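You operate a simulated robot arm through the tools that you are given. There is no shell and no other tool.

You run a simulated robot arm. Do the job below in one go: nothing can be reset, and whatever is moved stays where it is left.

## Task
Test the white key cap on the force stand and sort it.
Fine: steel good dish if it matches the force card, else orange waste dish; arm up, stand off again.
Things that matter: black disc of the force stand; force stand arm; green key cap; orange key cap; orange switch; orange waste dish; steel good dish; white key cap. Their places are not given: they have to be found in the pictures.

It is judged by the outcome, as a careful person would: the job done as asked, and still so three seconds after it is handed in. It fails if anything else is knocked over, pushed out of place, dropped, spilled or broken. A push-on lid holds only when it is set on centred and level and pressed home; a screw cap is set on level and turned clockwise until tight.

## Robot
A 6-joint arm with a two-finger parallel gripper, fixed in place. Base frame: the origin is on the floor under the middle of its stand, x ahead of it, y to its left, z up; the work surface is at about z = 860. Lengths are in mm, angles in degrees, forces in N, time in s.
With the tool pointing down near the work surface it reaches from about 260 to 680 mm from the base axis. Its first joint turns from -66.0 to 66.0 degrees. Payload 2.9 kg.
Tool frame: the origin (TCP) lies between the finger pads and is the grasp point; the fingertips stand 30 mm ahead of it; z points along the fingers, y is the line along which they close. The gripper opens to 110 mm. The fingers are 20 mm wide and 10 mm thick; the gripper's body (48 by 112 mm) begins 55 mm behind the TCP.
Orientation is that of the tool frame in the base frame, as [roll, pitch, yaw] about the fixed x, y, z axes, in that order (R = Rz(yaw) Ry(pitch) Rx(roll)). With the fingers straight down and closing along the base's y, the tool's x points along the base's -x, its y along +y and its z along -z.

## Interface
- The arm moves only by the tool arm_command. Its argument "increments" is a list of rows, each an object of numbers (a shift or turn left out is 0, a gripper value left out holds the last): "ax", "ay", "az": the turn, a rotation vector about the tool's x, y, z in degrees; "x", "y", "z": the shift along the tool's x, y, z in mm; "jaw": the finger opening in mm, from 0 to 110. In form: [{"ax": .., "ay": .., "az": .., "x": .., "y": .., "z": .., "jaw": ..}, ...]. A call has 1 to 20 rows; each row is the pose to reach, as a shift and turn from the pose commanded when the call began, along the tool's axes at that moment. Each row takes 0.2 s and may step no farther than 50 mm and 8.6 degrees from the row before; otherwise, or with a gripper value out of range, the whole call is refused. Where a pose cannot be reached the arm comes as near as it can. A force on the tool above 70 N (or 10 N above the force at the start of the call, whichever is more), or a blocked arm, ends the call early, and 0.2 s more pass. Each finger travels about 108 mm/s and halts on what it meets, pressing with about 38 N; the grip force reading is that of the motor and also rises with nothing between the fingers. The clock runs only during rows and for 0.2 s after the last one: add rows that repeat a pose to give the fingers time. The reply holds the time, the measured pose of the TCP, the force on the tool along the base axes, the opening and the grip force, in the units named above and with some noise, with the torque about the TCP (base axes, N m) and any sound that the robot's microphone picked up.
- Cameras (640 x 400 px; columns grow to the right, rows downward): "scene" is fixed at [81.6, 438.4, 1387.3]; the picture's right is [-0.70, -0.72, 0.00], its down [-0.39, 0.38, -0.84] and it looks along [0.60, -0.58, -0.55] (base axes); focal length 214 px, centre (320, 200). "wrist" rides on the gripper at [72, 17, -103] in the tool frame; the picture's right is [-0.23, 0.97, 0.00], its down [-0.76, -0.18, -0.62] and it looks along [-0.61, -0.14, 0.78] (tool axes); focal length 222 px, centre (320, 200).
- camera(camera): a new picture of that camera. It takes no simulated time.
- locate(camera, pixels): for up to 12 pixels [column, row] of the newest picture of that camera ("zoom" is the newest enlarged one), the place [x, y, z] in the base frame of the surface seen there, good to about 2 mm. It takes no simulated time.
- close_up(camera, box): a new picture of the part [left, top, right, bottom] of that camera's present view, enlarged. It takes no simulated time.
- close_job(): hands the job in; it is judged then, once.

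Unless the task says otherwise, let go and move clear before handing in.

The tools are called by a JSON object that holds its "fn" and its "kwargs". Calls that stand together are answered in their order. arm_command: Moves the arm, as the interface text tells. Its arguments: {"type":"object","properties":{"increments":{"type":"array","items":{"type":"object","properties":{"ax":{"type":"number"},"ay":{"type":"number"},"az":{"type":"number"},"x":{"type":"number"},"y":{"type":"number"},"z":{"type":"number"},"jaw":{"type":"number"}}}}},"required":["increments"]} The other tools are called the same way: camera (camera) takes a picture; locate (camera, pixels) gives the place of the surface under pixels of a picture; close_up (camera, box) takes an enlarged picture of a part of a camera's view; close_job () hands the job in.

At the start:

```text
time: 0.0
tcp_pos: [317.7, 4.6, 1361.7]
orientation: [179.9, 0.0, 180.0]
wrist_force: [-0.4, -0.7, 0.0]
moment: [0.01, -0.02, 0.01]
width: 109.9
finger_force: 0.2
```

scene: 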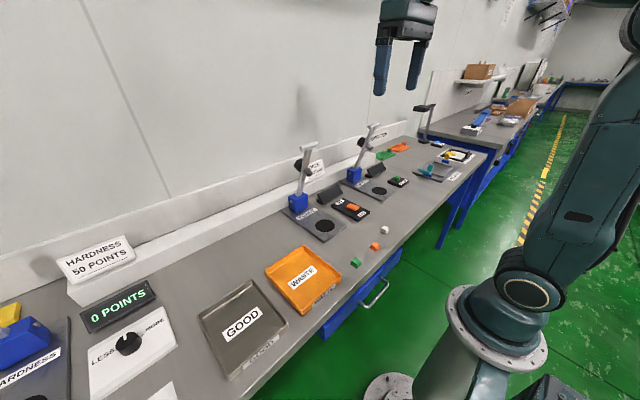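
wrist: 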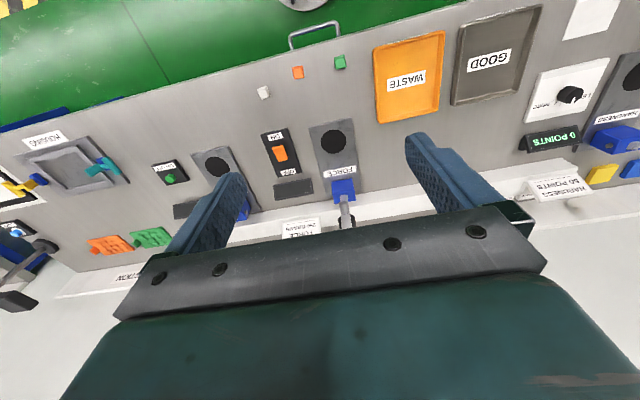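

The pictures show a bench with a force stand (label "FORCE" near wrist px (335,170)), an orange switch near (279,153), and key caps at wrist (264,92), (297,72), (340,61). I will look closer at these parts.

{"fn": "close_up", "kwargs": {"camera": "wrist", "box": [220, 40, 420, 240]}}

{"fn": "close_up", "kwargs": {"camera": "scene", "box": [260, 110, 440, 290]}}

```text
2.00 times, centred on (320, 140) of wrist
```

zoom: 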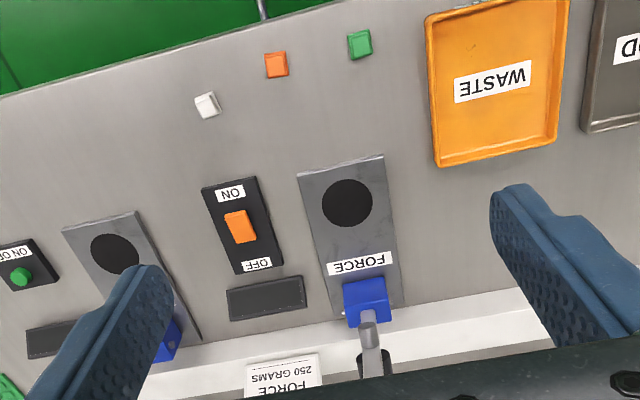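

```text
2.22 times, centred on (350, 200) of scene
```

zoom: 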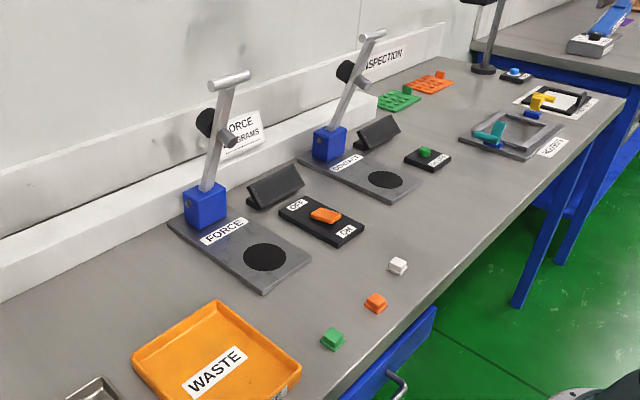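

The force stand has a raised lever with a round black presser, a display left of the switch and a card saying "250 GRAMS". I'll read the card and locate the parts.

{"fn": "close_up", "kwargs": {"camera": "scene", "box": [280, 120, 380, 220]}}

{"fn": "locate", "kwargs": {"camera": "wrist", "pixels": [[264, 92], [297, 72], [340, 61], [333, 141], [279, 153], [344, 190], [346, 210], [293, 188], [408, 78], [488, 59], [276, 137], [283, 174]]}}

```text
4.00 times, centred on (330, 170) of scene
```

zoom: 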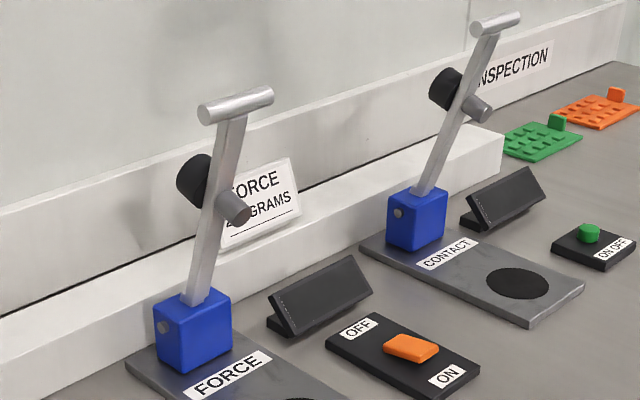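

```text
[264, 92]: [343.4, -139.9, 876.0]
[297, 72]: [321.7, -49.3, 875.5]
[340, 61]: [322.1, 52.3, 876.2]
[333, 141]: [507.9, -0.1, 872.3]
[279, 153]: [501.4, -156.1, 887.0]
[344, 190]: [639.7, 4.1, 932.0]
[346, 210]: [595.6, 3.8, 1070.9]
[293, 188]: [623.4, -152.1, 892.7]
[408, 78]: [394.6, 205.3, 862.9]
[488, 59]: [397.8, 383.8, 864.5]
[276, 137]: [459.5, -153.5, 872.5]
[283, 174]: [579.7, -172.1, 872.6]
```

The card likely reads "250 GRAMS"; the lever has a T-bar at the top and a grey plunger on its front side. I'll locate the lever parts in the scene view.

{"fn": "locate", "kwargs": {"camera": "zoom", "pixels": [[205, 112], [268, 96], [236, 106], [195, 180], [234, 208], [210, 250], [190, 330], [165, 326], [200, 300], [410, 348], [330, 285], [262, 195]]}}

{"fn": "close_up", "kwargs": {"camera": "wrist", "box": [270, 200, 370, 260]}}

{"fn": "close_up", "kwargs": {"camera": "wrist", "box": [240, 110, 360, 200]}}

```text
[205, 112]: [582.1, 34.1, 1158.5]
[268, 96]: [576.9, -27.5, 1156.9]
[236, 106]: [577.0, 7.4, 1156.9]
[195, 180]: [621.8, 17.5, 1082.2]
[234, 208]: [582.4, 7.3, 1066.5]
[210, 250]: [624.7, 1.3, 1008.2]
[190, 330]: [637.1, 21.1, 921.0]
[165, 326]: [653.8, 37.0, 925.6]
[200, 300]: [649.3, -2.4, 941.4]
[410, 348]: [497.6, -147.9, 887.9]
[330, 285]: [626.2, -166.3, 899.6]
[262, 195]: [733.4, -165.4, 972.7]
```

```text
6.40 times, centred on (320, 230) of wrist
```

zoom: 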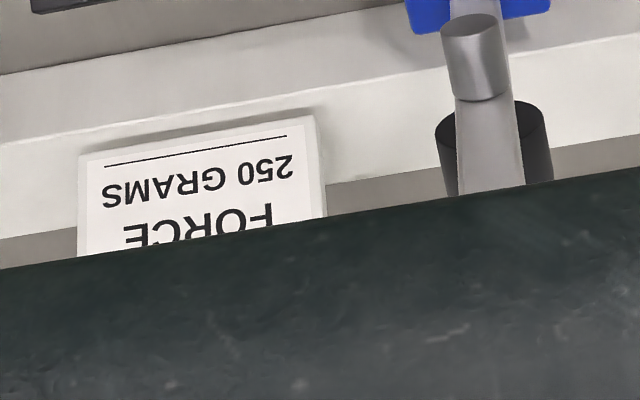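

```text
4.44 times, centred on (300, 155) of wrist
```

zoom: 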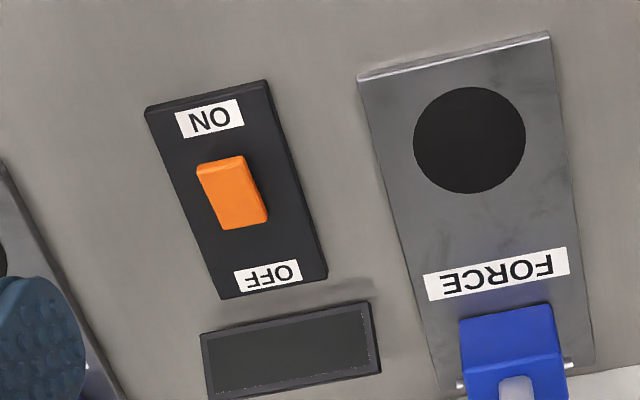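

The card reads 250 GRAMS; the display is dark and the stand seems off. I'll move to a lower pose at about (300,-140,1100) for a closer view of the switch and white cap.

{"fn": "arm_command", "kwargs": {"increments": [{"x": 2.5, "y": -20.7, "z": 37.4}, {"x": 5.1, "y": -41.3, "z": 74.8}, {"x": 7.6, "y": -62, "z": 112.2}, {"x": 10.1, "y": -82.6, "z": 149.5}, {"x": 12.6, "y": -103.3, "z": 186.9}, {"x": 15.2, "y": -124, "z": 224.3}, {"x": 17.7, "y": -144.6, "z": 261.7}, {"x": 17.7, "y": -144.6, "z": 261.7}]}}

{"fn": "camera", "kwargs": {"camera": "wrist"}}

{"fn": "camera", "kwargs": {"camera": "scene"}}

```text
time: 1.8
tcp_pos: [298.1, -140.7, 1097.7]
orientation: [179.9, 0.1, -180.0]
wrist_force: [-0.5, 1.0, 0.4]
moment: [0.0, 0.03, -0.02]
width: 109.9
finger_force: 0.1
```

```text
taken
```

wrist: 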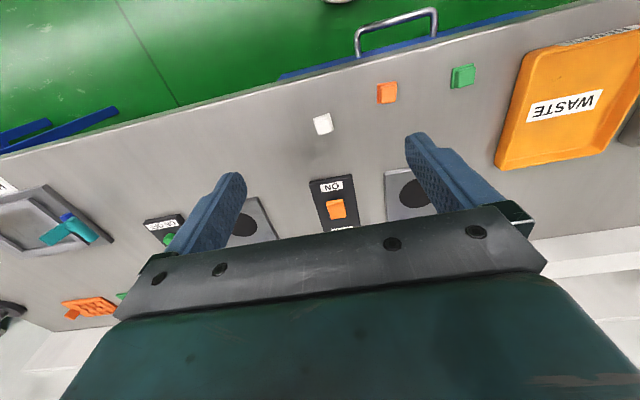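

```text
taken
```

scene: 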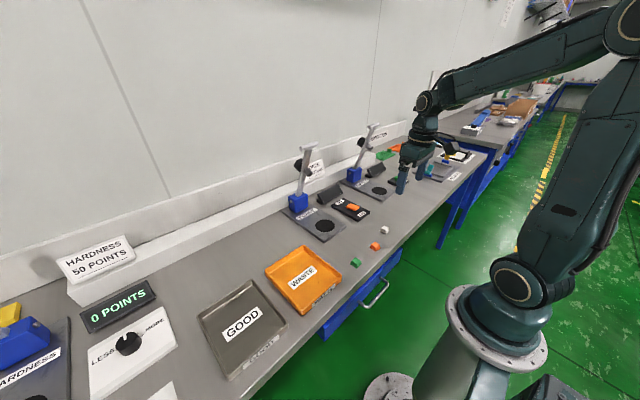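

The white cap is at wrist px (322,123) and the switch at (336,208). I'll enlarge both.

{"fn": "close_up", "kwargs": {"camera": "wrist", "box": [280, 80, 360, 160]}}

{"fn": "locate", "kwargs": {"camera": "zoom", "pixels": [[320, 190], [350, 195], [300, 160]]}}

{"fn": "close_up", "kwargs": {"camera": "wrist", "box": [300, 165, 380, 235]}}

{"fn": "close_up", "kwargs": {"camera": "scene", "box": [310, 180, 400, 240]}}

```text
5.00 times, centred on (320, 120) of wrist
```

zoom: 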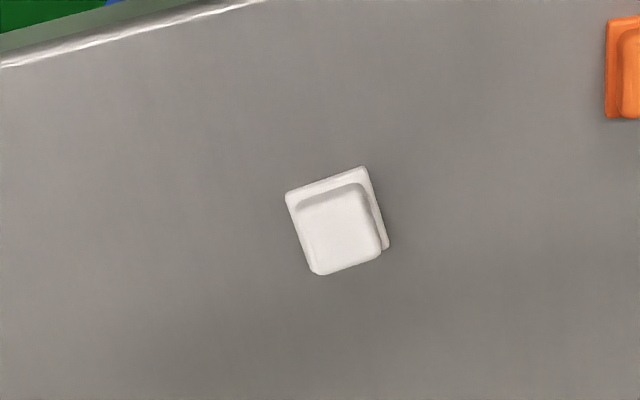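

```text
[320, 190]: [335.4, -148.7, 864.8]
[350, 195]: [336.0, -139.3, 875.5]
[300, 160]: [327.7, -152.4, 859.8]
```

```text
5.71 times, centred on (340, 200) of wrist
```

zoom: 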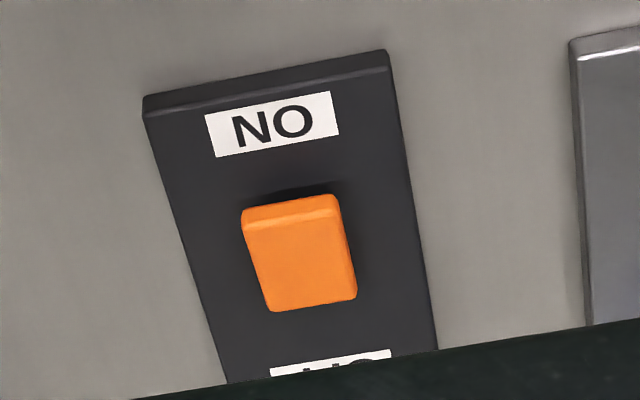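

```text
6.67 times, centred on (355, 210) of scene
```

zoom: 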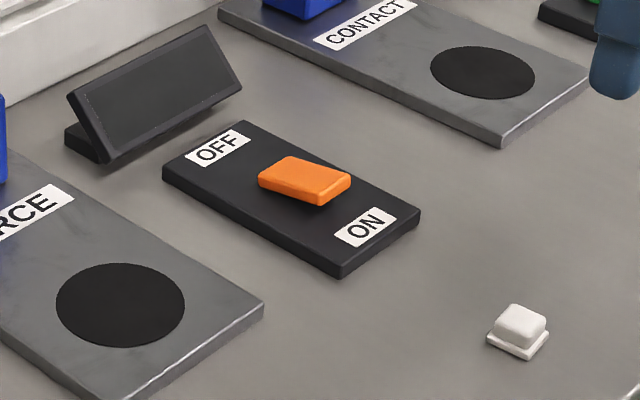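

The switch is a rocker with its ON end raised (off), and the white cap has a wider base flange. I'll find the cap's corners for its orientation.

{"fn": "close_up", "kwargs": {"camera": "wrist", "box": [302, 108, 342, 138]}}

```text
13.33 times, centred on (322, 123) of wrist
```

zoom: 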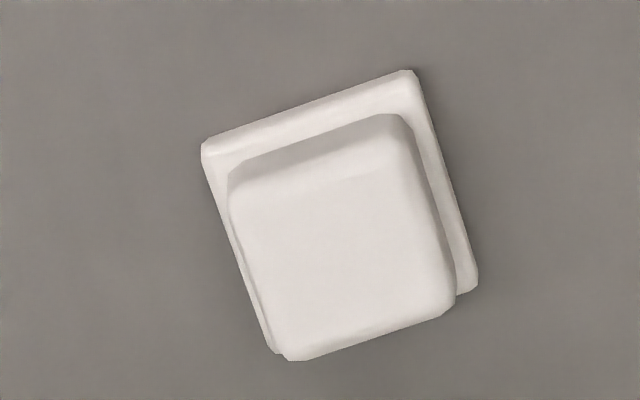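

{"fn": "locate", "kwargs": {"camera": "zoom", "pixels": [[210, 152], [405, 80], [470, 282], [250, 200], [385, 150], [435, 290], [290, 335], [340, 250], [405, 95]]}}

```text
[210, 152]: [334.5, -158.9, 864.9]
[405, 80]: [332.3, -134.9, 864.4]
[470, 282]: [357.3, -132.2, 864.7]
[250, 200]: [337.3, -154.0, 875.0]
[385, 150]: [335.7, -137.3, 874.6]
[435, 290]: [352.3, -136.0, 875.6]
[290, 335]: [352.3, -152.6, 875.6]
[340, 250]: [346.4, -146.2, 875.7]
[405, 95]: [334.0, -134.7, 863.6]
```

The cap centre is about (346,-146), top at z 875.5, flange 25 mm wide and turned about +5.5°. Before planning the placement under the raised lever I'll check how bulky the wrist is above the gripper.

{"fn": "close_up", "kwargs": {"camera": "scene", "box": [360, 50, 520, 200]}}

{"fn": "locate", "kwargs": {"camera": "scene", "pixels": [[417, 102], [425, 96], [440, 105], [413, 125], [430, 130], [402, 150], [400, 185]]}}

```text
2.67 times, centred on (440, 125) of scene
```

zoom: 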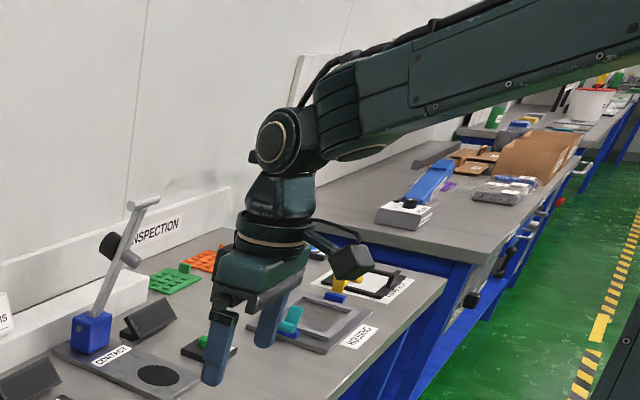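

```text
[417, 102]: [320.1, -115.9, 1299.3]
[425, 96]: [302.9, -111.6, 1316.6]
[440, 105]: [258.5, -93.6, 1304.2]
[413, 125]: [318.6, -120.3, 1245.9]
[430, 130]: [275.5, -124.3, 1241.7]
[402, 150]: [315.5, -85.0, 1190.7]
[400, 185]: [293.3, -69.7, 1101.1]
```

The wrist housing is slim (about 35-40 mm radius), leaving margin to the lever. I'll move over the white cap to z≈950, turn 5.5° to match its edges and narrow the jaw.

{"fn": "arm_command", "kwargs": {"increments": [{"x": -12, "y": -1.4, "z": 37, "az": -1.4, "jaw": 90}, {"x": -24, "y": -2.8, "z": 74, "az": -2.8, "jaw": 60}, {"x": -36, "y": -4.3, "z": 112, "az": -4.1, "jaw": 50}, {"x": -47, "y": -5.7, "z": 149, "az": -5.5, "jaw": 50}, {"x": -47, "y": -5.7, "z": 149, "az": -5.5, "jaw": 50}]}}

{"fn": "camera", "kwargs": {"camera": "wrist"}}

{"fn": "camera", "kwargs": {"camera": "scene"}}

```text
time: 3.0
tcp_pos: [346.5, -143.7, 948.6]
orientation: [179.8, 0.0, -174.4]
wrist_force: [0.0, -1.1, 0.4]
moment: [0.01, 0.0, 0.02]
width: 50.1
finger_force: 0.1
```

```text
taken
```

wrist: 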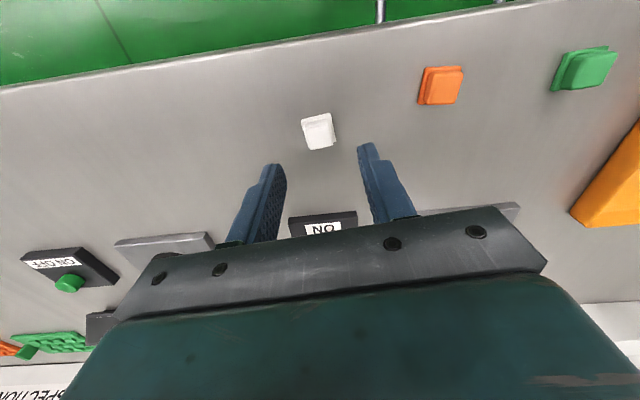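

```text
taken
```

scene: 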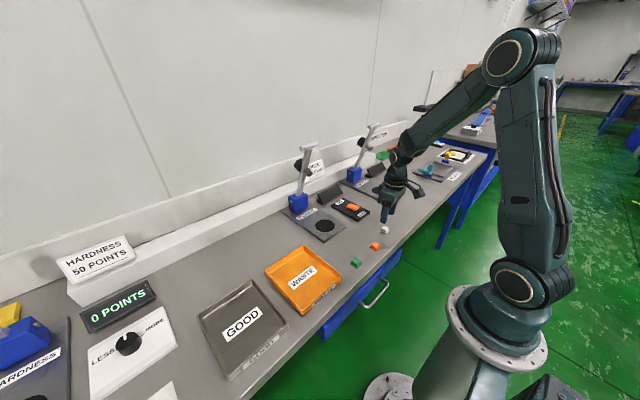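

The fingertips show at wrist px (275,168) and (367,150), with the cap at (318,130). I'll locate these to check alignment.

{"fn": "close_up", "kwargs": {"camera": "wrist", "box": [220, 100, 420, 225]}}

{"fn": "locate", "kwargs": {"camera": "wrist", "pixels": [[276, 168], [284, 170], [265, 170], [367, 148], [361, 150], [374, 150], [306, 122], [329, 116], [335, 140], [318, 132]]}}

```text
3.20 times, centred on (320, 162) of wrist
```

zoom: 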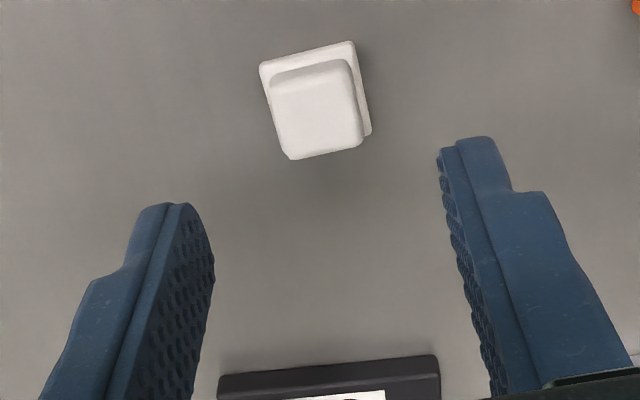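

```text
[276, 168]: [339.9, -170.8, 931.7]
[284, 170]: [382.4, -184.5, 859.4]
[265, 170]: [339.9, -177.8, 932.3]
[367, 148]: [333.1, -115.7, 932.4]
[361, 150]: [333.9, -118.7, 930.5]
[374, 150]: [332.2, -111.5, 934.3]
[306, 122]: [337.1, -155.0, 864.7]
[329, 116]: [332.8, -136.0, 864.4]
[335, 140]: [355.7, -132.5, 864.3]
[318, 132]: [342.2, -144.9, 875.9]
```

The finger centre is at about y=-143.5 and the cap at y=-145.5, so I'll shift 2 mm and descend to fingertips near z≈862.

{"fn": "arm_command", "kwargs": {"increments": [{"y": -2, "z": 20, "jaw": 45}, {"y": -2, "z": 40, "jaw": 45}, {"y": -2, "z": 50, "jaw": 45}, {"y": -2, "z": 50, "jaw": 45}]}}

{"fn": "close_up", "kwargs": {"camera": "wrist", "box": [220, 100, 420, 225]}}

{"fn": "close_up", "kwargs": {"camera": "scene", "box": [350, 180, 430, 260]}}

```text
time: 4.0
tcp_pos: [347.7, -147.2, 899.5]
orientation: [180.0, 0.1, -174.6]
wrist_force: [-1.0, 0.6, 0.0]
moment: [0.06, 0.02, 0.02]
width: 45.1
finger_force: 0.1
```

```text
3.20 times, centred on (320, 162) of wrist
```

zoom: 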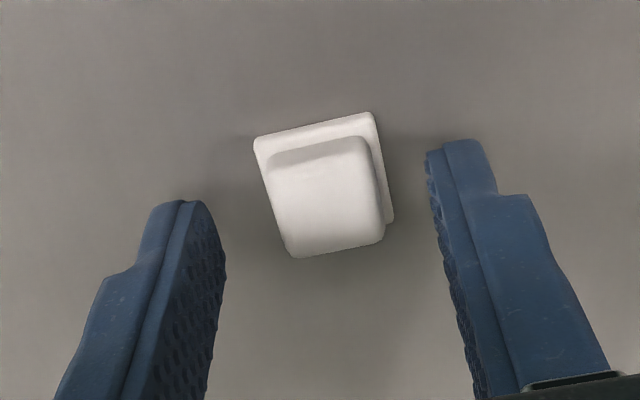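

```text
5.00 times, centred on (390, 220) of scene
```

zoom: 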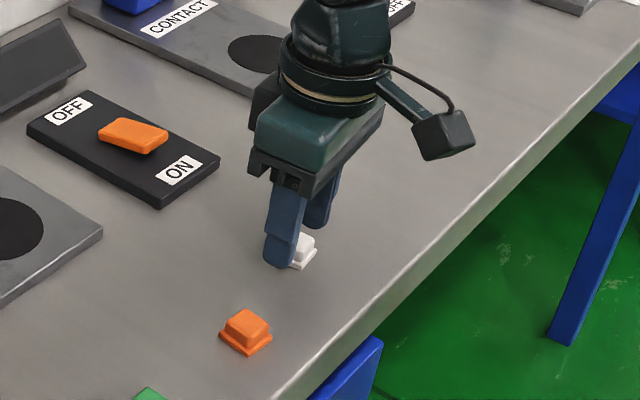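

The cap sits midway between the fingers. I'll lower 7.5 mm more to fingertips at about z 862 and close.

{"fn": "arm_command", "kwargs": {"increments": [{"x": 1, "z": 4, "jaw": 45}, {"x": 1, "z": 7.5, "jaw": 45}, {"x": 1, "z": 7.5, "jaw": 35}, {"x": 1, "z": 7.5, "jaw": 25}, {"x": 1, "z": 7.5, "jaw": 15}, {"x": 1, "z": 7.5, "jaw": 15}]}}

{"fn": "close_up", "kwargs": {"camera": "wrist", "box": [220, 100, 420, 225]}}

```text
time: 5.4
tcp_pos: [346.0, -147.1, 892.1]
orientation: [180.0, 0.2, -174.5]
wrist_force: [0.0, 0.1, 0.0]
moment: [-0.03, -0.01, -0.01]
width: 23.8
finger_force: 37.8
```

```text
3.20 times, centred on (320, 162) of wrist
```

zoom: 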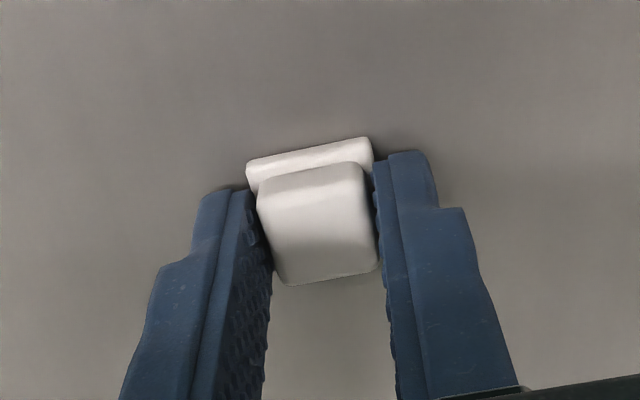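

Gripped at 23.8 mm (the flange). I'll lift and refine the disc's centre from the scene picture.

{"fn": "arm_command", "kwargs": {"increments": [{"z": -20}, {"z": -60}, {"z": -100}, {"z": -100}]}}

{"fn": "close_up", "kwargs": {"camera": "wrist", "box": [220, 100, 420, 225]}}

{"fn": "close_up", "kwargs": {"camera": "scene", "box": [270, 180, 370, 250]}}

```text
time: 6.4
tcp_pos: [346.4, -147.5, 991.6]
orientation: [179.9, 0.2, -174.5]
wrist_force: [0.1, 0.0, 0.1]
moment: [-0.03, -0.03, 0.04]
width: 23.7
finger_force: 37.8
```

```text
3.20 times, centred on (320, 162) of wrist
```

zoom: 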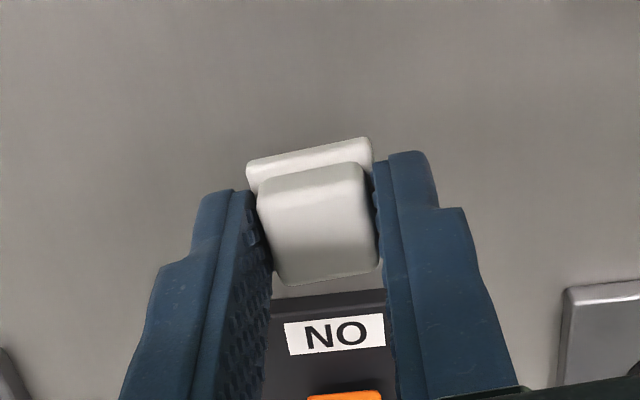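

```text
5.71 times, centred on (320, 215) of scene
```

zoom: 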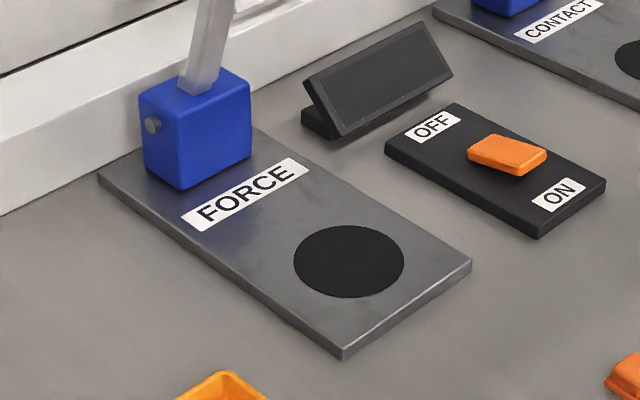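

{"fn": "locate", "kwargs": {"camera": "zoom", "pixels": [[296, 262], [402, 262], [348, 228], [348, 295], [349, 261], [344, 352], [468, 262], [102, 178], [152, 126], [545, 155], [470, 152], [508, 152]]}}

```text
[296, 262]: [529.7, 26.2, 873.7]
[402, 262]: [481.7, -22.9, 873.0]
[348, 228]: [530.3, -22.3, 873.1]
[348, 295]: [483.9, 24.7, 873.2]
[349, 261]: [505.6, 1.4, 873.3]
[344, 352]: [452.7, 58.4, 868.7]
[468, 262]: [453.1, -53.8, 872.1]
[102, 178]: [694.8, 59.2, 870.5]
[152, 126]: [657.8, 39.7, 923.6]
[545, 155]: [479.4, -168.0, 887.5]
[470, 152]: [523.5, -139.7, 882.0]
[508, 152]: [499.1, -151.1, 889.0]
```

The disc centre is about (506.4, 1.4, 873) and the hinge pin about (658, z 923). I'll carry the cap at z≈992 to above the disc, turning back square.

{"fn": "arm_command", "kwargs": {"increments": [{"x": -24.8, "y": 19, "az": 0.8}, {"x": -49.6, "y": 38, "az": 1.6}, {"x": -74.4, "y": 57, "az": 2.4}, {"x": -99.1, "y": 75.9, "az": 3.2}, {"x": -123.9, "y": 94.9, "az": 4}, {"x": -148.7, "y": 113.9, "az": 4.8}, {"x": -173.5, "y": 132.9, "az": 5.5}, {"x": -173.5, "y": 132.9, "az": 5.5}]}}

{"fn": "camera", "kwargs": {"camera": "wrist"}}

{"fn": "camera", "kwargs": {"camera": "scene"}}

{"fn": "close_up", "kwargs": {"camera": "scene", "box": [250, 80, 410, 250]}}

```text
time: 8.2
tcp_pos: [507.0, 2.8, 992.4]
orientation: [179.9, 0.2, -179.9]
wrist_force: [0.0, 0.0, 0.1]
moment: [-0.02, 0.03, 0.03]
width: 23.7
finger_force: 37.8
```

```text
taken
```

wrist: 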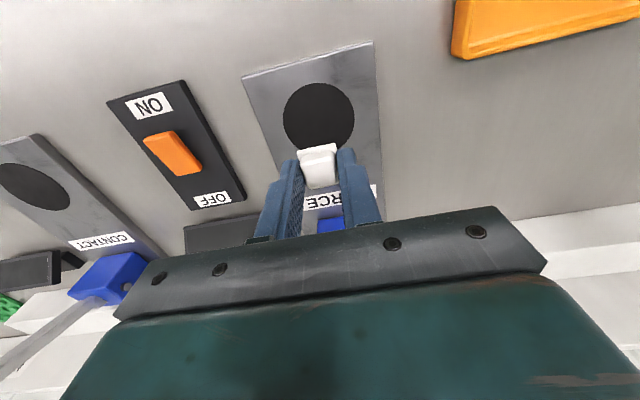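

```text
taken
```

scene: 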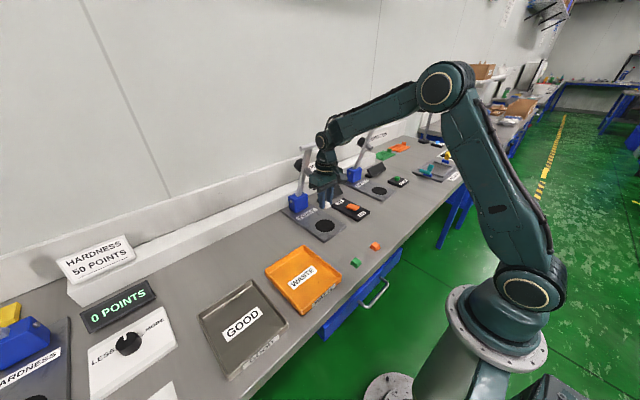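

```text
2.35 times, centred on (330, 165) of scene
```

zoom: 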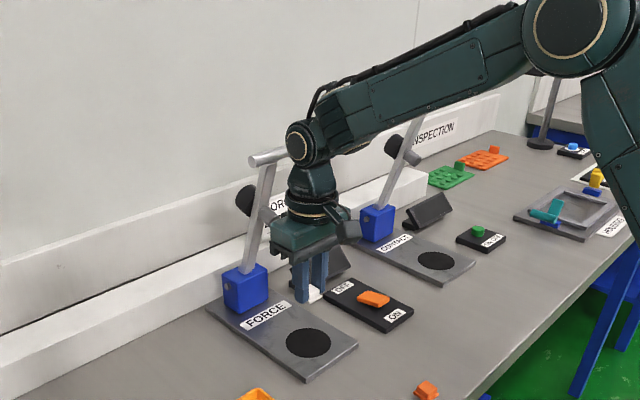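

The hand is over the disc. I'll check the clearance between the wrist housing (zoom px (290,140)) and the T-bar before descending.

{"fn": "locate", "kwargs": {"camera": "zoom", "pixels": [[290, 140], [294, 155], [292, 180], [288, 200], [275, 225], [284, 155], [254, 162], [268, 160], [270, 216], [306, 140], [245, 200]]}}

```text
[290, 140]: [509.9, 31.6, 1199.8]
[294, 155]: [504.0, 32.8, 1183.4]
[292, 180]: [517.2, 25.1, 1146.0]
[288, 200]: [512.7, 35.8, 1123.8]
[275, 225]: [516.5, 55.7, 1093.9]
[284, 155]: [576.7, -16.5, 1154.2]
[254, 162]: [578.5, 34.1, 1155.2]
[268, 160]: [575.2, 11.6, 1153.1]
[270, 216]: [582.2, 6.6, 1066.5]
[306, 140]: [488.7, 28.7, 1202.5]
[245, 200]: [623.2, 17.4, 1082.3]
```

Clearance is fine (wrist front ~x 540 vs T-bar ~572). I'll descend to just above the disc.

{"fn": "arm_command", "kwargs": {"increments": [{"y": -1, "z": 30}, {"y": -1, "z": 55}, {"y": -1, "z": 75}, {"y": -1, "z": 80}, {"y": -1, "z": 80}]}}

{"fn": "camera", "kwargs": {"camera": "wrist"}}

{"fn": "close_up", "kwargs": {"camera": "scene", "box": [270, 120, 370, 250]}}

```text
time: 9.4
tcp_pos: [506.5, 2.3, 912.4]
orientation: [179.9, 0.1, -180.0]
wrist_force: [-0.5, -0.9, -1.7]
moment: [0.01, -0.02, -0.03]
width: 23.8
finger_force: 37.2
```

```text
taken
```

wrist: 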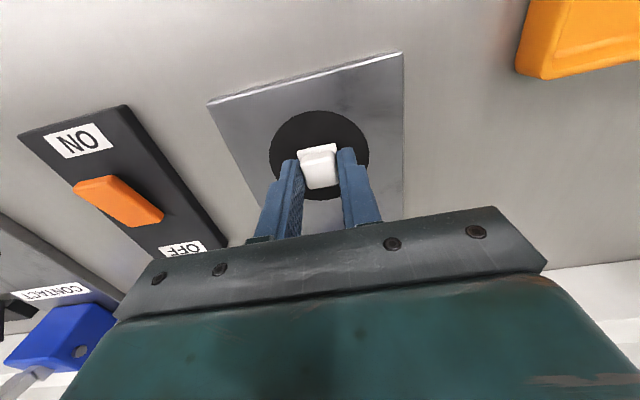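

```text
3.08 times, centred on (320, 185) of scene
```

zoom: 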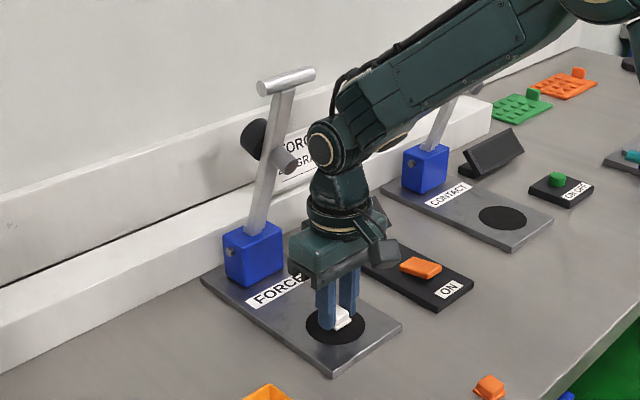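

The cap hovers about 7 mm above the disc centre. I'll lower in small steps until contact.

{"fn": "arm_command", "kwargs": {"increments": [{"z": 3}, {"z": 5}, {"z": 6}, {"z": 6.5}, {"z": 6.5}]}}

{"fn": "close_up", "kwargs": {"camera": "wrist", "box": [240, 100, 400, 220]}}

{"fn": "close_up", "kwargs": {"camera": "scene", "box": [300, 200, 350, 240]}}

```text
time: 10.6
tcp_pos: [506.4, 0.5, 905.5]
orientation: [179.9, 0.2, 180.0]
wrist_force: [0.1, 0.3, -0.7]
moment: [0.03, 0.02, 0.0]
width: 23.9
finger_force: 37.5
```

```text
3.33 times, centred on (320, 160) of wrist
```

zoom: 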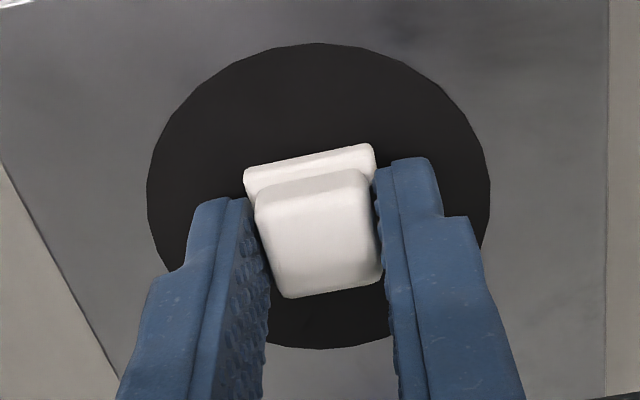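

```text
10.00 times, centred on (325, 220) of scene
```

zoom: 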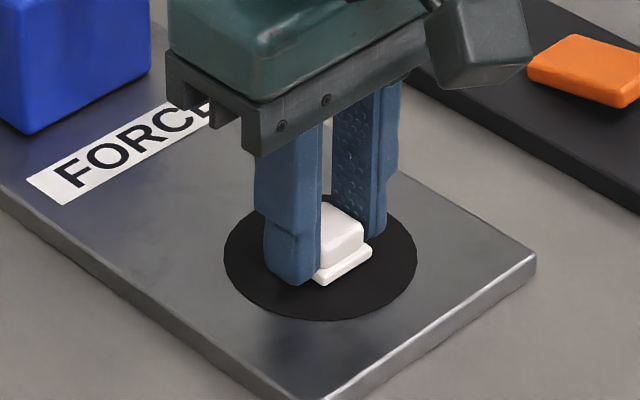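

No contact force yet. I'll lower another 1.5 mm in half-millimetre steps.

{"fn": "arm_command", "kwargs": {"increments": [{"z": 0.5}, {"z": 1}, {"z": 1}]}}

```text
time: 11.4
tcp_pos: [505.7, 0.3, 905.6]
orientation: [180.0, 0.1, -180.0]
wrist_force: [-0.2, -0.4, -0.2]
moment: [0.0, -0.01, 0.02]
width: 23.6
finger_force: 38.4
```

{"fn": "arm_command", "kwargs": {"increments": [{"z": 0.5}, {"z": 1}, {"z": 1}]}}

{"fn": "close_up", "kwargs": {"camera": "scene", "box": [315, 210, 345, 234]}}

```text
time: 12.2
tcp_pos: [505.8, 0.7, 904.5]
orientation: [179.9, 0.1, -179.9]
wrist_force: [0.4, 0.2, -0.1]
moment: [0.01, -0.02, -0.02]
width: 23.8
finger_force: 38.2
```

```text
16.00 times, centred on (330, 222) of scene
```

zoom: 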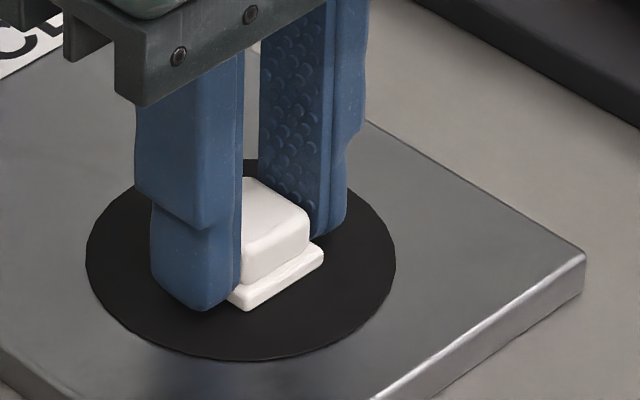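

The cap base nearly touches the disc. One more millimetre.

{"fn": "arm_command", "kwargs": {"increments": [{"z": 0.5}, {"z": 1}, {"z": 1}]}}

```text
time: 13.0
tcp_pos: [506.7, 1.3, 902.7]
orientation: [179.9, 0.2, 180.0]
wrist_force: [-0.5, -1.5, 5.8]
moment: [-0.09, 0.03, 0.01]
width: 24.0
finger_force: 37.9
```

Contact is felt (5.8 N up), so the cap is seated. I'll open the jaw and lift clear straight up.

{"fn": "arm_command", "kwargs": {"increments": [{"z": -0.5, "jaw": 24}, {"z": -0.5, "jaw": 32}, {"z": -0.5, "jaw": 42}, {"z": -0.5, "jaw": 46}, {"z": -15, "jaw": 46}, {"z": -50, "jaw": 46}, {"z": -90, "jaw": 46}, {"z": -90, "jaw": 46}]}}

{"fn": "camera", "kwargs": {"camera": "wrist"}}

{"fn": "close_up", "kwargs": {"camera": "scene", "box": [290, 190, 370, 250]}}

```text
time: 14.8
tcp_pos: [506.3, 2.3, 993.0]
orientation: [179.8, 0.1, 180.0]
wrist_force: [-0.5, -0.6, 0.4]
moment: [-0.02, -0.02, 0.05]
width: 45.8
finger_force: 0.1
```

```text
taken
```

wrist: 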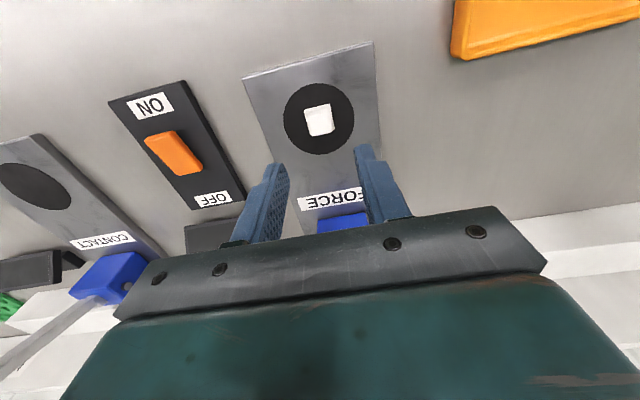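

```text
6.67 times, centred on (330, 220) of scene
```

zoom: 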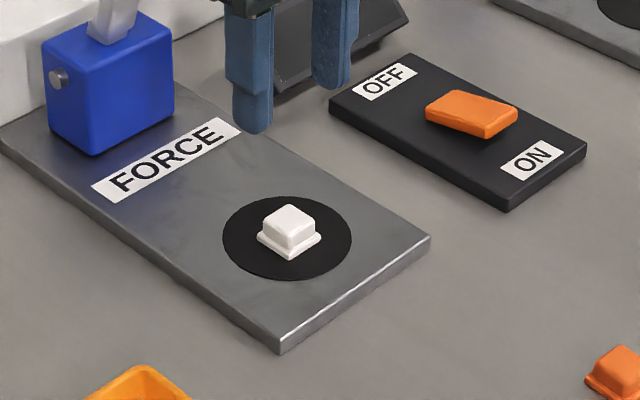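

The cap stands at the disc's centre. Now I'll locate the rocker switch and the cap precisely.

{"fn": "locate", "kwargs": {"camera": "zoom", "pixels": [[290, 215], [262, 240], [318, 240], [428, 110], [455, 93], [515, 112], [487, 132], [472, 112], [500, 118], [445, 105], [345, 105], [570, 150]]}}

{"fn": "close_up", "kwargs": {"camera": "wrist", "box": [100, 75, 260, 215]}}

```text
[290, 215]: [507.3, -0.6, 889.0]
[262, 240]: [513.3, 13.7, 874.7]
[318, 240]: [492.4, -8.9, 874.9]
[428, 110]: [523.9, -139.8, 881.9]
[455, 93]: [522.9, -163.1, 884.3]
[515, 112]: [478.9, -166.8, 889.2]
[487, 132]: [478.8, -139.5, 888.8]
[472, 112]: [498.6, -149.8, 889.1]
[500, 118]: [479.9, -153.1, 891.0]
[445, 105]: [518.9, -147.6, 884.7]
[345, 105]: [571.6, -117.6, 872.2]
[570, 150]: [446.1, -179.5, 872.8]
```

```text
2.86 times, centred on (180, 145) of wrist
```

zoom: 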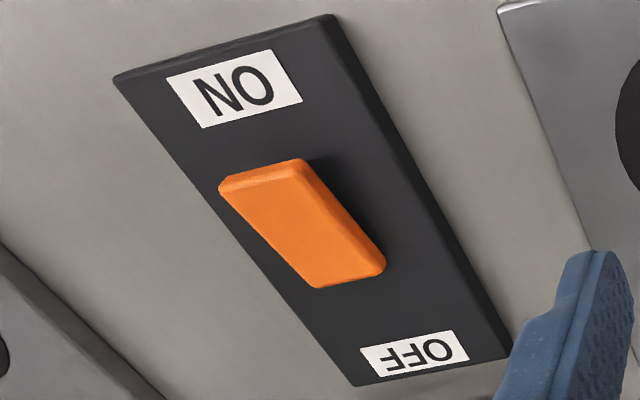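

The rocker spans x 479–524, y −139…−168, with its ON end at z≈891. I'll close the jaw and hover over the ON end.

{"fn": "arm_command", "kwargs": {"increments": [{"x": 5.6, "y": -39, "z": 0, "jaw": 20}, {"x": 11, "y": -78, "z": 0, "jaw": 0}, {"x": 16.7, "y": -117, "z": 10, "jaw": 0}, {"x": 22.3, "y": -155.5, "z": 30, "jaw": 0}, {"x": 22.3, "y": -155.5, "z": 50, "jaw": 0}, {"x": 22.3, "y": -155.5, "z": 50, "jaw": 0}]}}

{"fn": "camera", "kwargs": {"camera": "wrist"}}

{"fn": "close_up", "kwargs": {"camera": "scene", "box": [310, 160, 410, 240]}}

```text
time: 16.2
tcp_pos: [484.4, -153.5, 941.4]
orientation: [-180.0, 0.2, -180.0]
wrist_force: [-0.3, 0.1, -0.1]
moment: [0.01, 0.0, -0.04]
width: 0.0
finger_force: 38.1
```

```text
taken
```

wrist: 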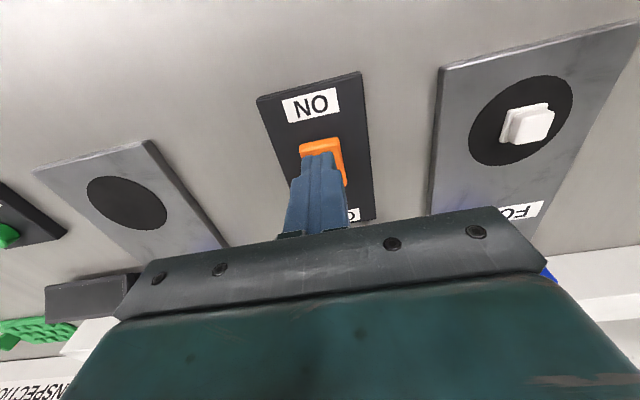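

```text
5.00 times, centred on (360, 200) of scene
```

zoom: 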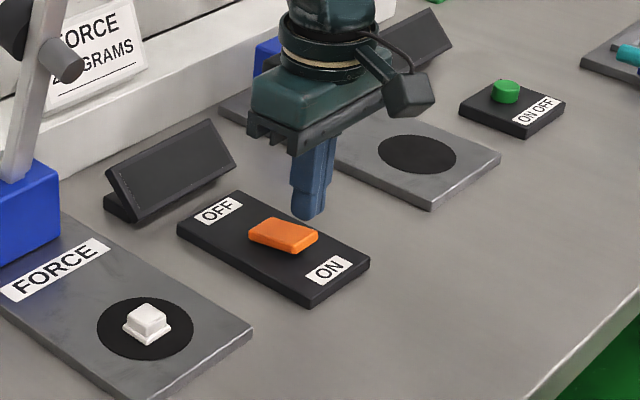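

The closed fingertips are above the ON end. I'll press down in small steps.

{"fn": "arm_command", "kwargs": {"increments": [{"z": 12}, {"z": 18}, {"z": 21}, {"z": 23}, {"z": 25}, {"z": 27}, {"z": 27}]}}

{"fn": "close_up", "kwargs": {"camera": "scene", "box": [310, 160, 410, 240]}}

```text
time: 17.8
tcp_pos: [484.7, -154.2, 916.3]
orientation: [179.9, 0.1, -180.0]
wrist_force: [0.3, -0.1, -0.3]
moment: [0.05, 0.03, -0.01]
width: 0.0
finger_force: 37.7
```

```text
5.00 times, centred on (360, 200) of scene
```

zoom: 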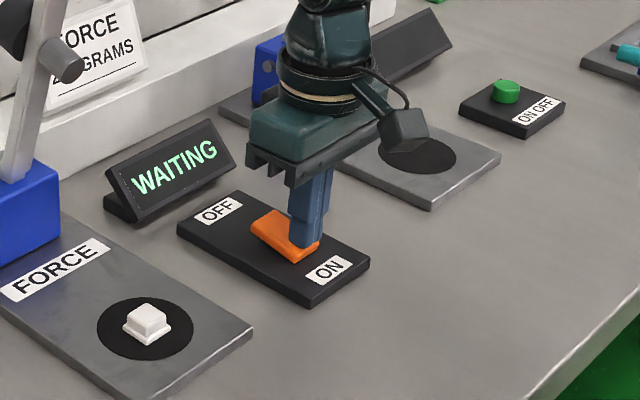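

The display now reads "WAITING", so the stand is on. I'll rise straight up, then go to about (540,2,1240) with the jaw open to look at the T-bar.

{"fn": "arm_command", "kwargs": {"increments": [{"z": -30}, {"z": -75}, {"z": -120}, {"z": -165}, {"z": -210}, {"z": -255}, {"z": -300}, {"z": -324, "jaw": 30}, {"x": -14, "y": 39, "z": -324, "jaw": 60}, {"x": -28, "y": 78, "z": -324, "jaw": 90}, {"x": -42, "y": 117, "z": -324, "jaw": 110}, {"x": -56, "y": 155, "z": -324, "jaw": 110}, {"x": -56, "y": 155, "z": -324, "jaw": 110}]}}

{"fn": "camera", "kwargs": {"camera": "wrist"}}

{"fn": "camera", "kwargs": {"camera": "scene"}}

```text
time: 20.6
tcp_pos: [540.5, 0.7, 1240.3]
orientation: [180.0, 0.1, -180.0]
wrist_force: [-0.7, 0.7, -0.1]
moment: [0.04, 0.01, -0.02]
width: 110.2
finger_force: 0.0
```

```text
taken
```

wrist: 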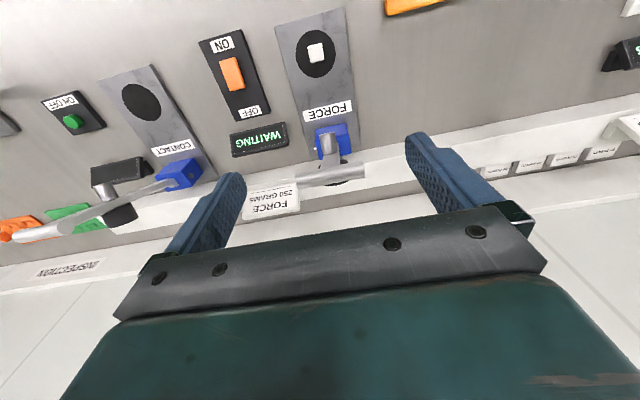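

```text
taken
```

scene: 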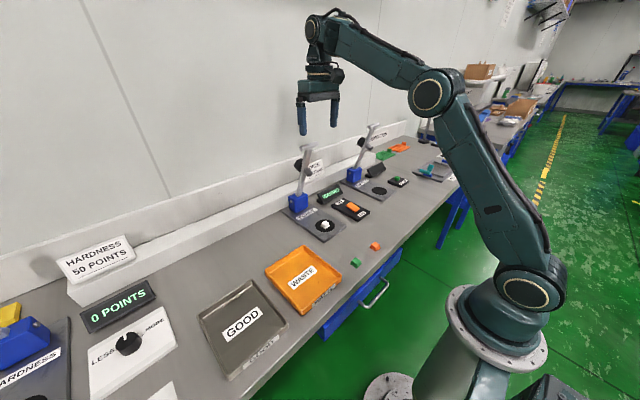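

The T-bar shows at wrist px (297–365, ~175) between the open fingers. I'll enlarge it and locate its ends.

{"fn": "close_up", "kwargs": {"camera": "wrist", "box": [280, 120, 380, 200]}}

{"fn": "close_up", "kwargs": {"camera": "scene", "box": [280, 80, 360, 180]}}

```text
5.00 times, centred on (330, 160) of wrist
```

zoom: 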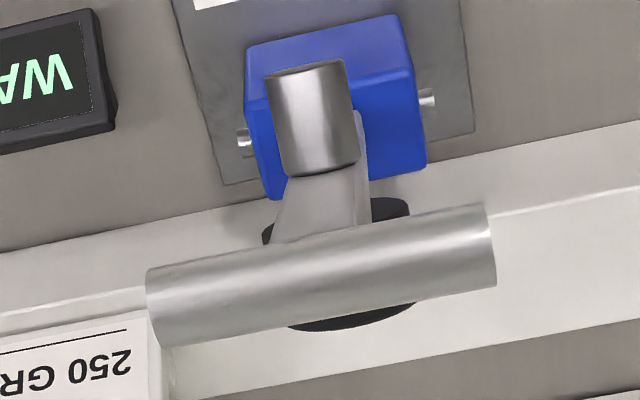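

```text
4.00 times, centred on (320, 130) of scene
```

zoom: 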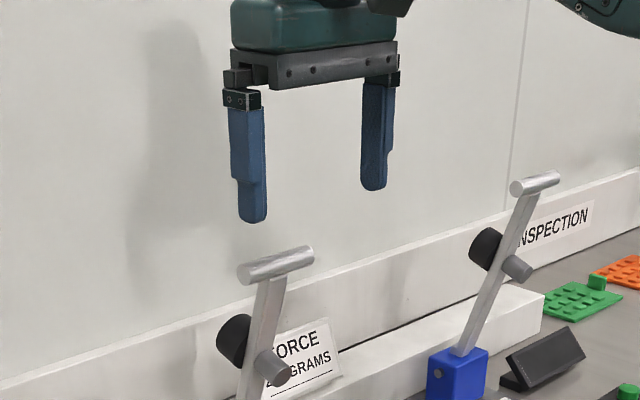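

{"fn": "locate", "kwargs": {"camera": "zoom", "pixels": [[243, 274], [310, 254], [276, 260], [276, 270], [278, 254], [250, 280], [308, 262]]}}

{"fn": "locate", "kwargs": {"camera": "wrist", "pixels": [[297, 181], [364, 169], [331, 175], [331, 180], [331, 170], [320, 144], [300, 186]]}}

```text
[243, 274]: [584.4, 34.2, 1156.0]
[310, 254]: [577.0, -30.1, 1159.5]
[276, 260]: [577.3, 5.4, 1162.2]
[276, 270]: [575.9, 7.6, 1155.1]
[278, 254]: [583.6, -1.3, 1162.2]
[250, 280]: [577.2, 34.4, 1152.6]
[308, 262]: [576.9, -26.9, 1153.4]
```

```text
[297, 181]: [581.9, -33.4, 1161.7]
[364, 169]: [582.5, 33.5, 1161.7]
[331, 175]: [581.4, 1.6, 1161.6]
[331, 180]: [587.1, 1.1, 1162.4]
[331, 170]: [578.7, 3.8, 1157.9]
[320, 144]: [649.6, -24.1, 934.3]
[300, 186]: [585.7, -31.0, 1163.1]
```

The T-bar centre is about (584, 0.7, 1155), ends at y ±34. I'll check the hinge pin position from this view to plan the arc.

{"fn": "close_up", "kwargs": {"camera": "wrist", "box": [300, 115, 370, 165]}}

```text
8.00 times, centred on (335, 140) of wrist
```

zoom: 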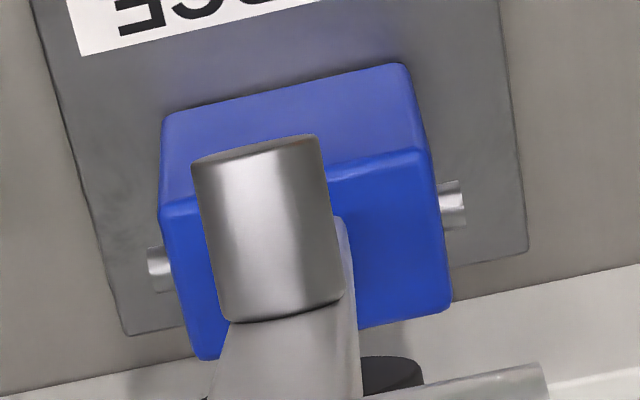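

{"fn": "locate", "kwargs": {"camera": "zoom", "pixels": [[453, 206], [456, 190], [458, 222], [157, 270], [155, 252], [162, 288], [255, 145], [265, 300], [380, 180], [400, 300], [400, 90], [240, 360]]}}

```text
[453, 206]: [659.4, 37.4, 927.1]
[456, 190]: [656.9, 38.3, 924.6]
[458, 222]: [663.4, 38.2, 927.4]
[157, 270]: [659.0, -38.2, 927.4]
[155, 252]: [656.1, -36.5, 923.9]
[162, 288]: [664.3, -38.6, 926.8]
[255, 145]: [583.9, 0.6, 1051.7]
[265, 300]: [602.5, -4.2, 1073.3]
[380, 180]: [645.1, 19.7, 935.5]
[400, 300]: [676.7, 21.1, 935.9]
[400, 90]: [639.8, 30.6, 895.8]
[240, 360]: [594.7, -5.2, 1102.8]
```

The hinge pin is about (660, 922), so the lever is ~244 mm long at ~18° from vertical. I'll bring the open fingers down on both sides of the T-bar.

{"fn": "arm_command", "kwargs": {"increments": [{"x": -22, "z": 0}, {"x": -43.5, "z": 0}, {"x": -43.5, "z": 30}, {"x": -43.5, "z": 60}, {"x": -43.5, "z": 85}, {"x": -43.5, "z": 85}]}}

{"fn": "camera", "kwargs": {"camera": "wrist"}}

{"fn": "close_up", "kwargs": {"camera": "scene", "box": [260, 60, 380, 180]}}

```text
time: 21.2
tcp_pos: [575.1, 0.0, 1234.3]
orientation: [179.9, 1.5, 179.9]
wrist_force: [13.3, 3.4, -17.7]
moment: [-0.44, 0.07, -0.32]
width: 109.8
finger_force: 0.0
out of reach, approached as far as the arm can: row 2
stopped in row 3: the force on the tool passed its limit at 89 N (the readings are from after the stop); the commanded pose is now the measured one
```

```text
taken
```

wrist: 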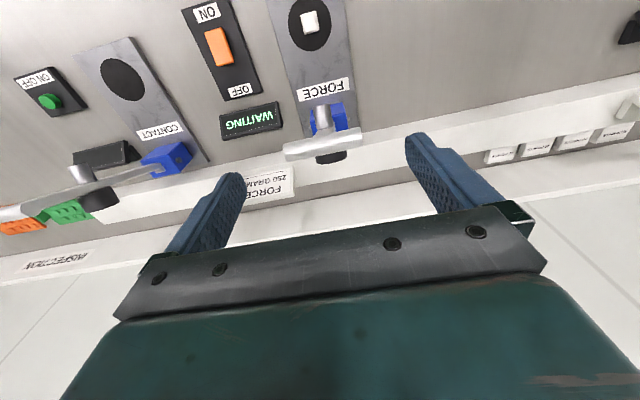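

```text
3.33 times, centred on (320, 120) of scene
```

zoom: 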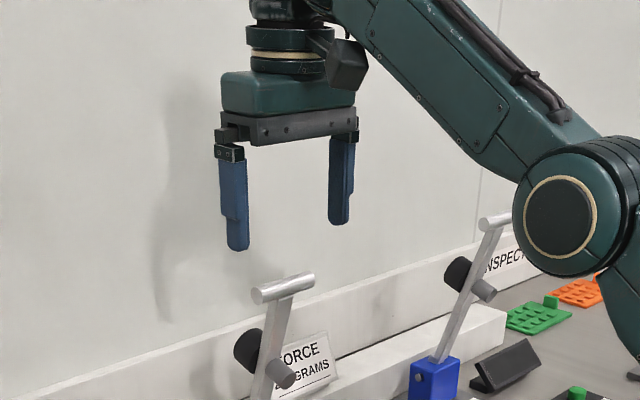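

That pose was at the arm's reach limit, and the call stopped with the T-bar untouched (it still shows upright). I'll back off toward the robot and then use a forward tilt, coming at the T-bar from the front at a lower height.

{"fn": "arm_command", "kwargs": {"increments": [{"x": 15, "z": 3}, {"x": 30, "z": 12, "ay": -2}, {"x": 45.9, "z": 32.8, "ay": -4}, {"x": 45.9, "z": 32.8, "ay": -4}]}}

{"fn": "camera", "kwargs": {"camera": "scene"}}

```text
time: 22.2
tcp_pos: [528.9, 0.7, 1200.5]
orientation: [179.8, 5.4, -180.0]
wrist_force: [-0.2, -0.4, 0.6]
moment: [0.0, 0.01, -0.01]
width: 110.1
finger_force: 0.1
```

```text
taken
```

scene: 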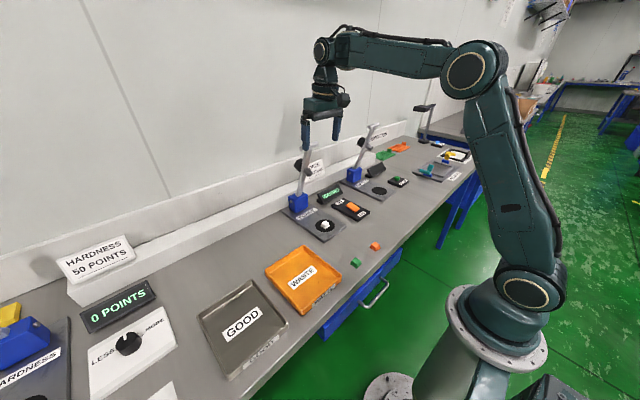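

Forces are back to zero and the lever hasn't moved. I'll tilt to 20° forward and come to (530, 0.7, 1155) in front of the T-bar.

{"fn": "arm_command", "kwargs": {"increments": [{"x": 1.1, "z": 15, "ay": -5}, {"x": 2.2, "z": 30, "ay": -10}, {"x": 3.2, "z": 44.9, "ay": -14.6}, {"x": 3.2, "z": 44.9, "ay": -14.6}]}}

{"fn": "camera", "kwargs": {"camera": "wrist"}}

{"fn": "close_up", "kwargs": {"camera": "scene", "box": [260, 60, 380, 180]}}

```text
time: 23.2
tcp_pos: [529.2, 0.2, 1155.0]
orientation: [179.9, 19.9, -179.9]
wrist_force: [-0.1, -0.5, 0.2]
moment: [-0.01, -0.03, 0.02]
width: 110.1
finger_force: 0.0
```

```text
taken
```

wrist: 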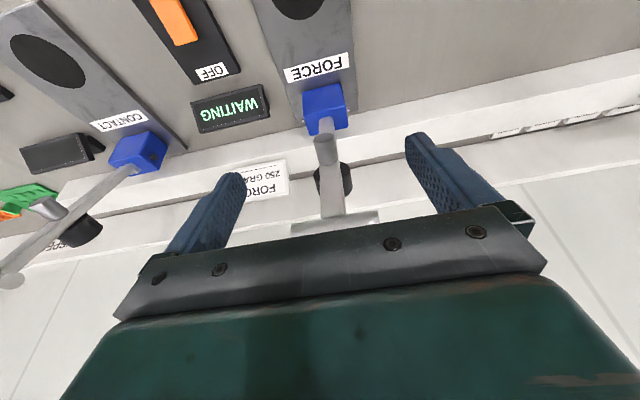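

```text
3.33 times, centred on (320, 120) of scene
```

zoom: 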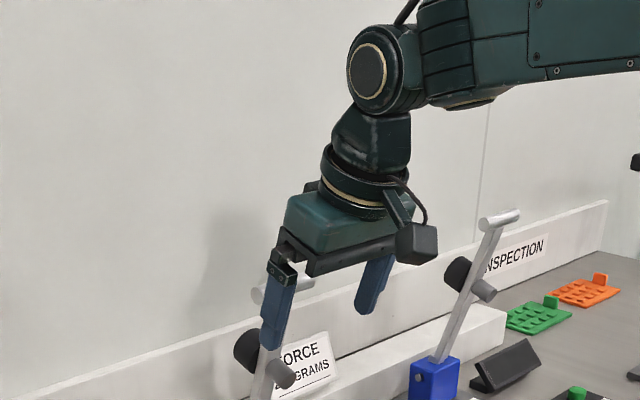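

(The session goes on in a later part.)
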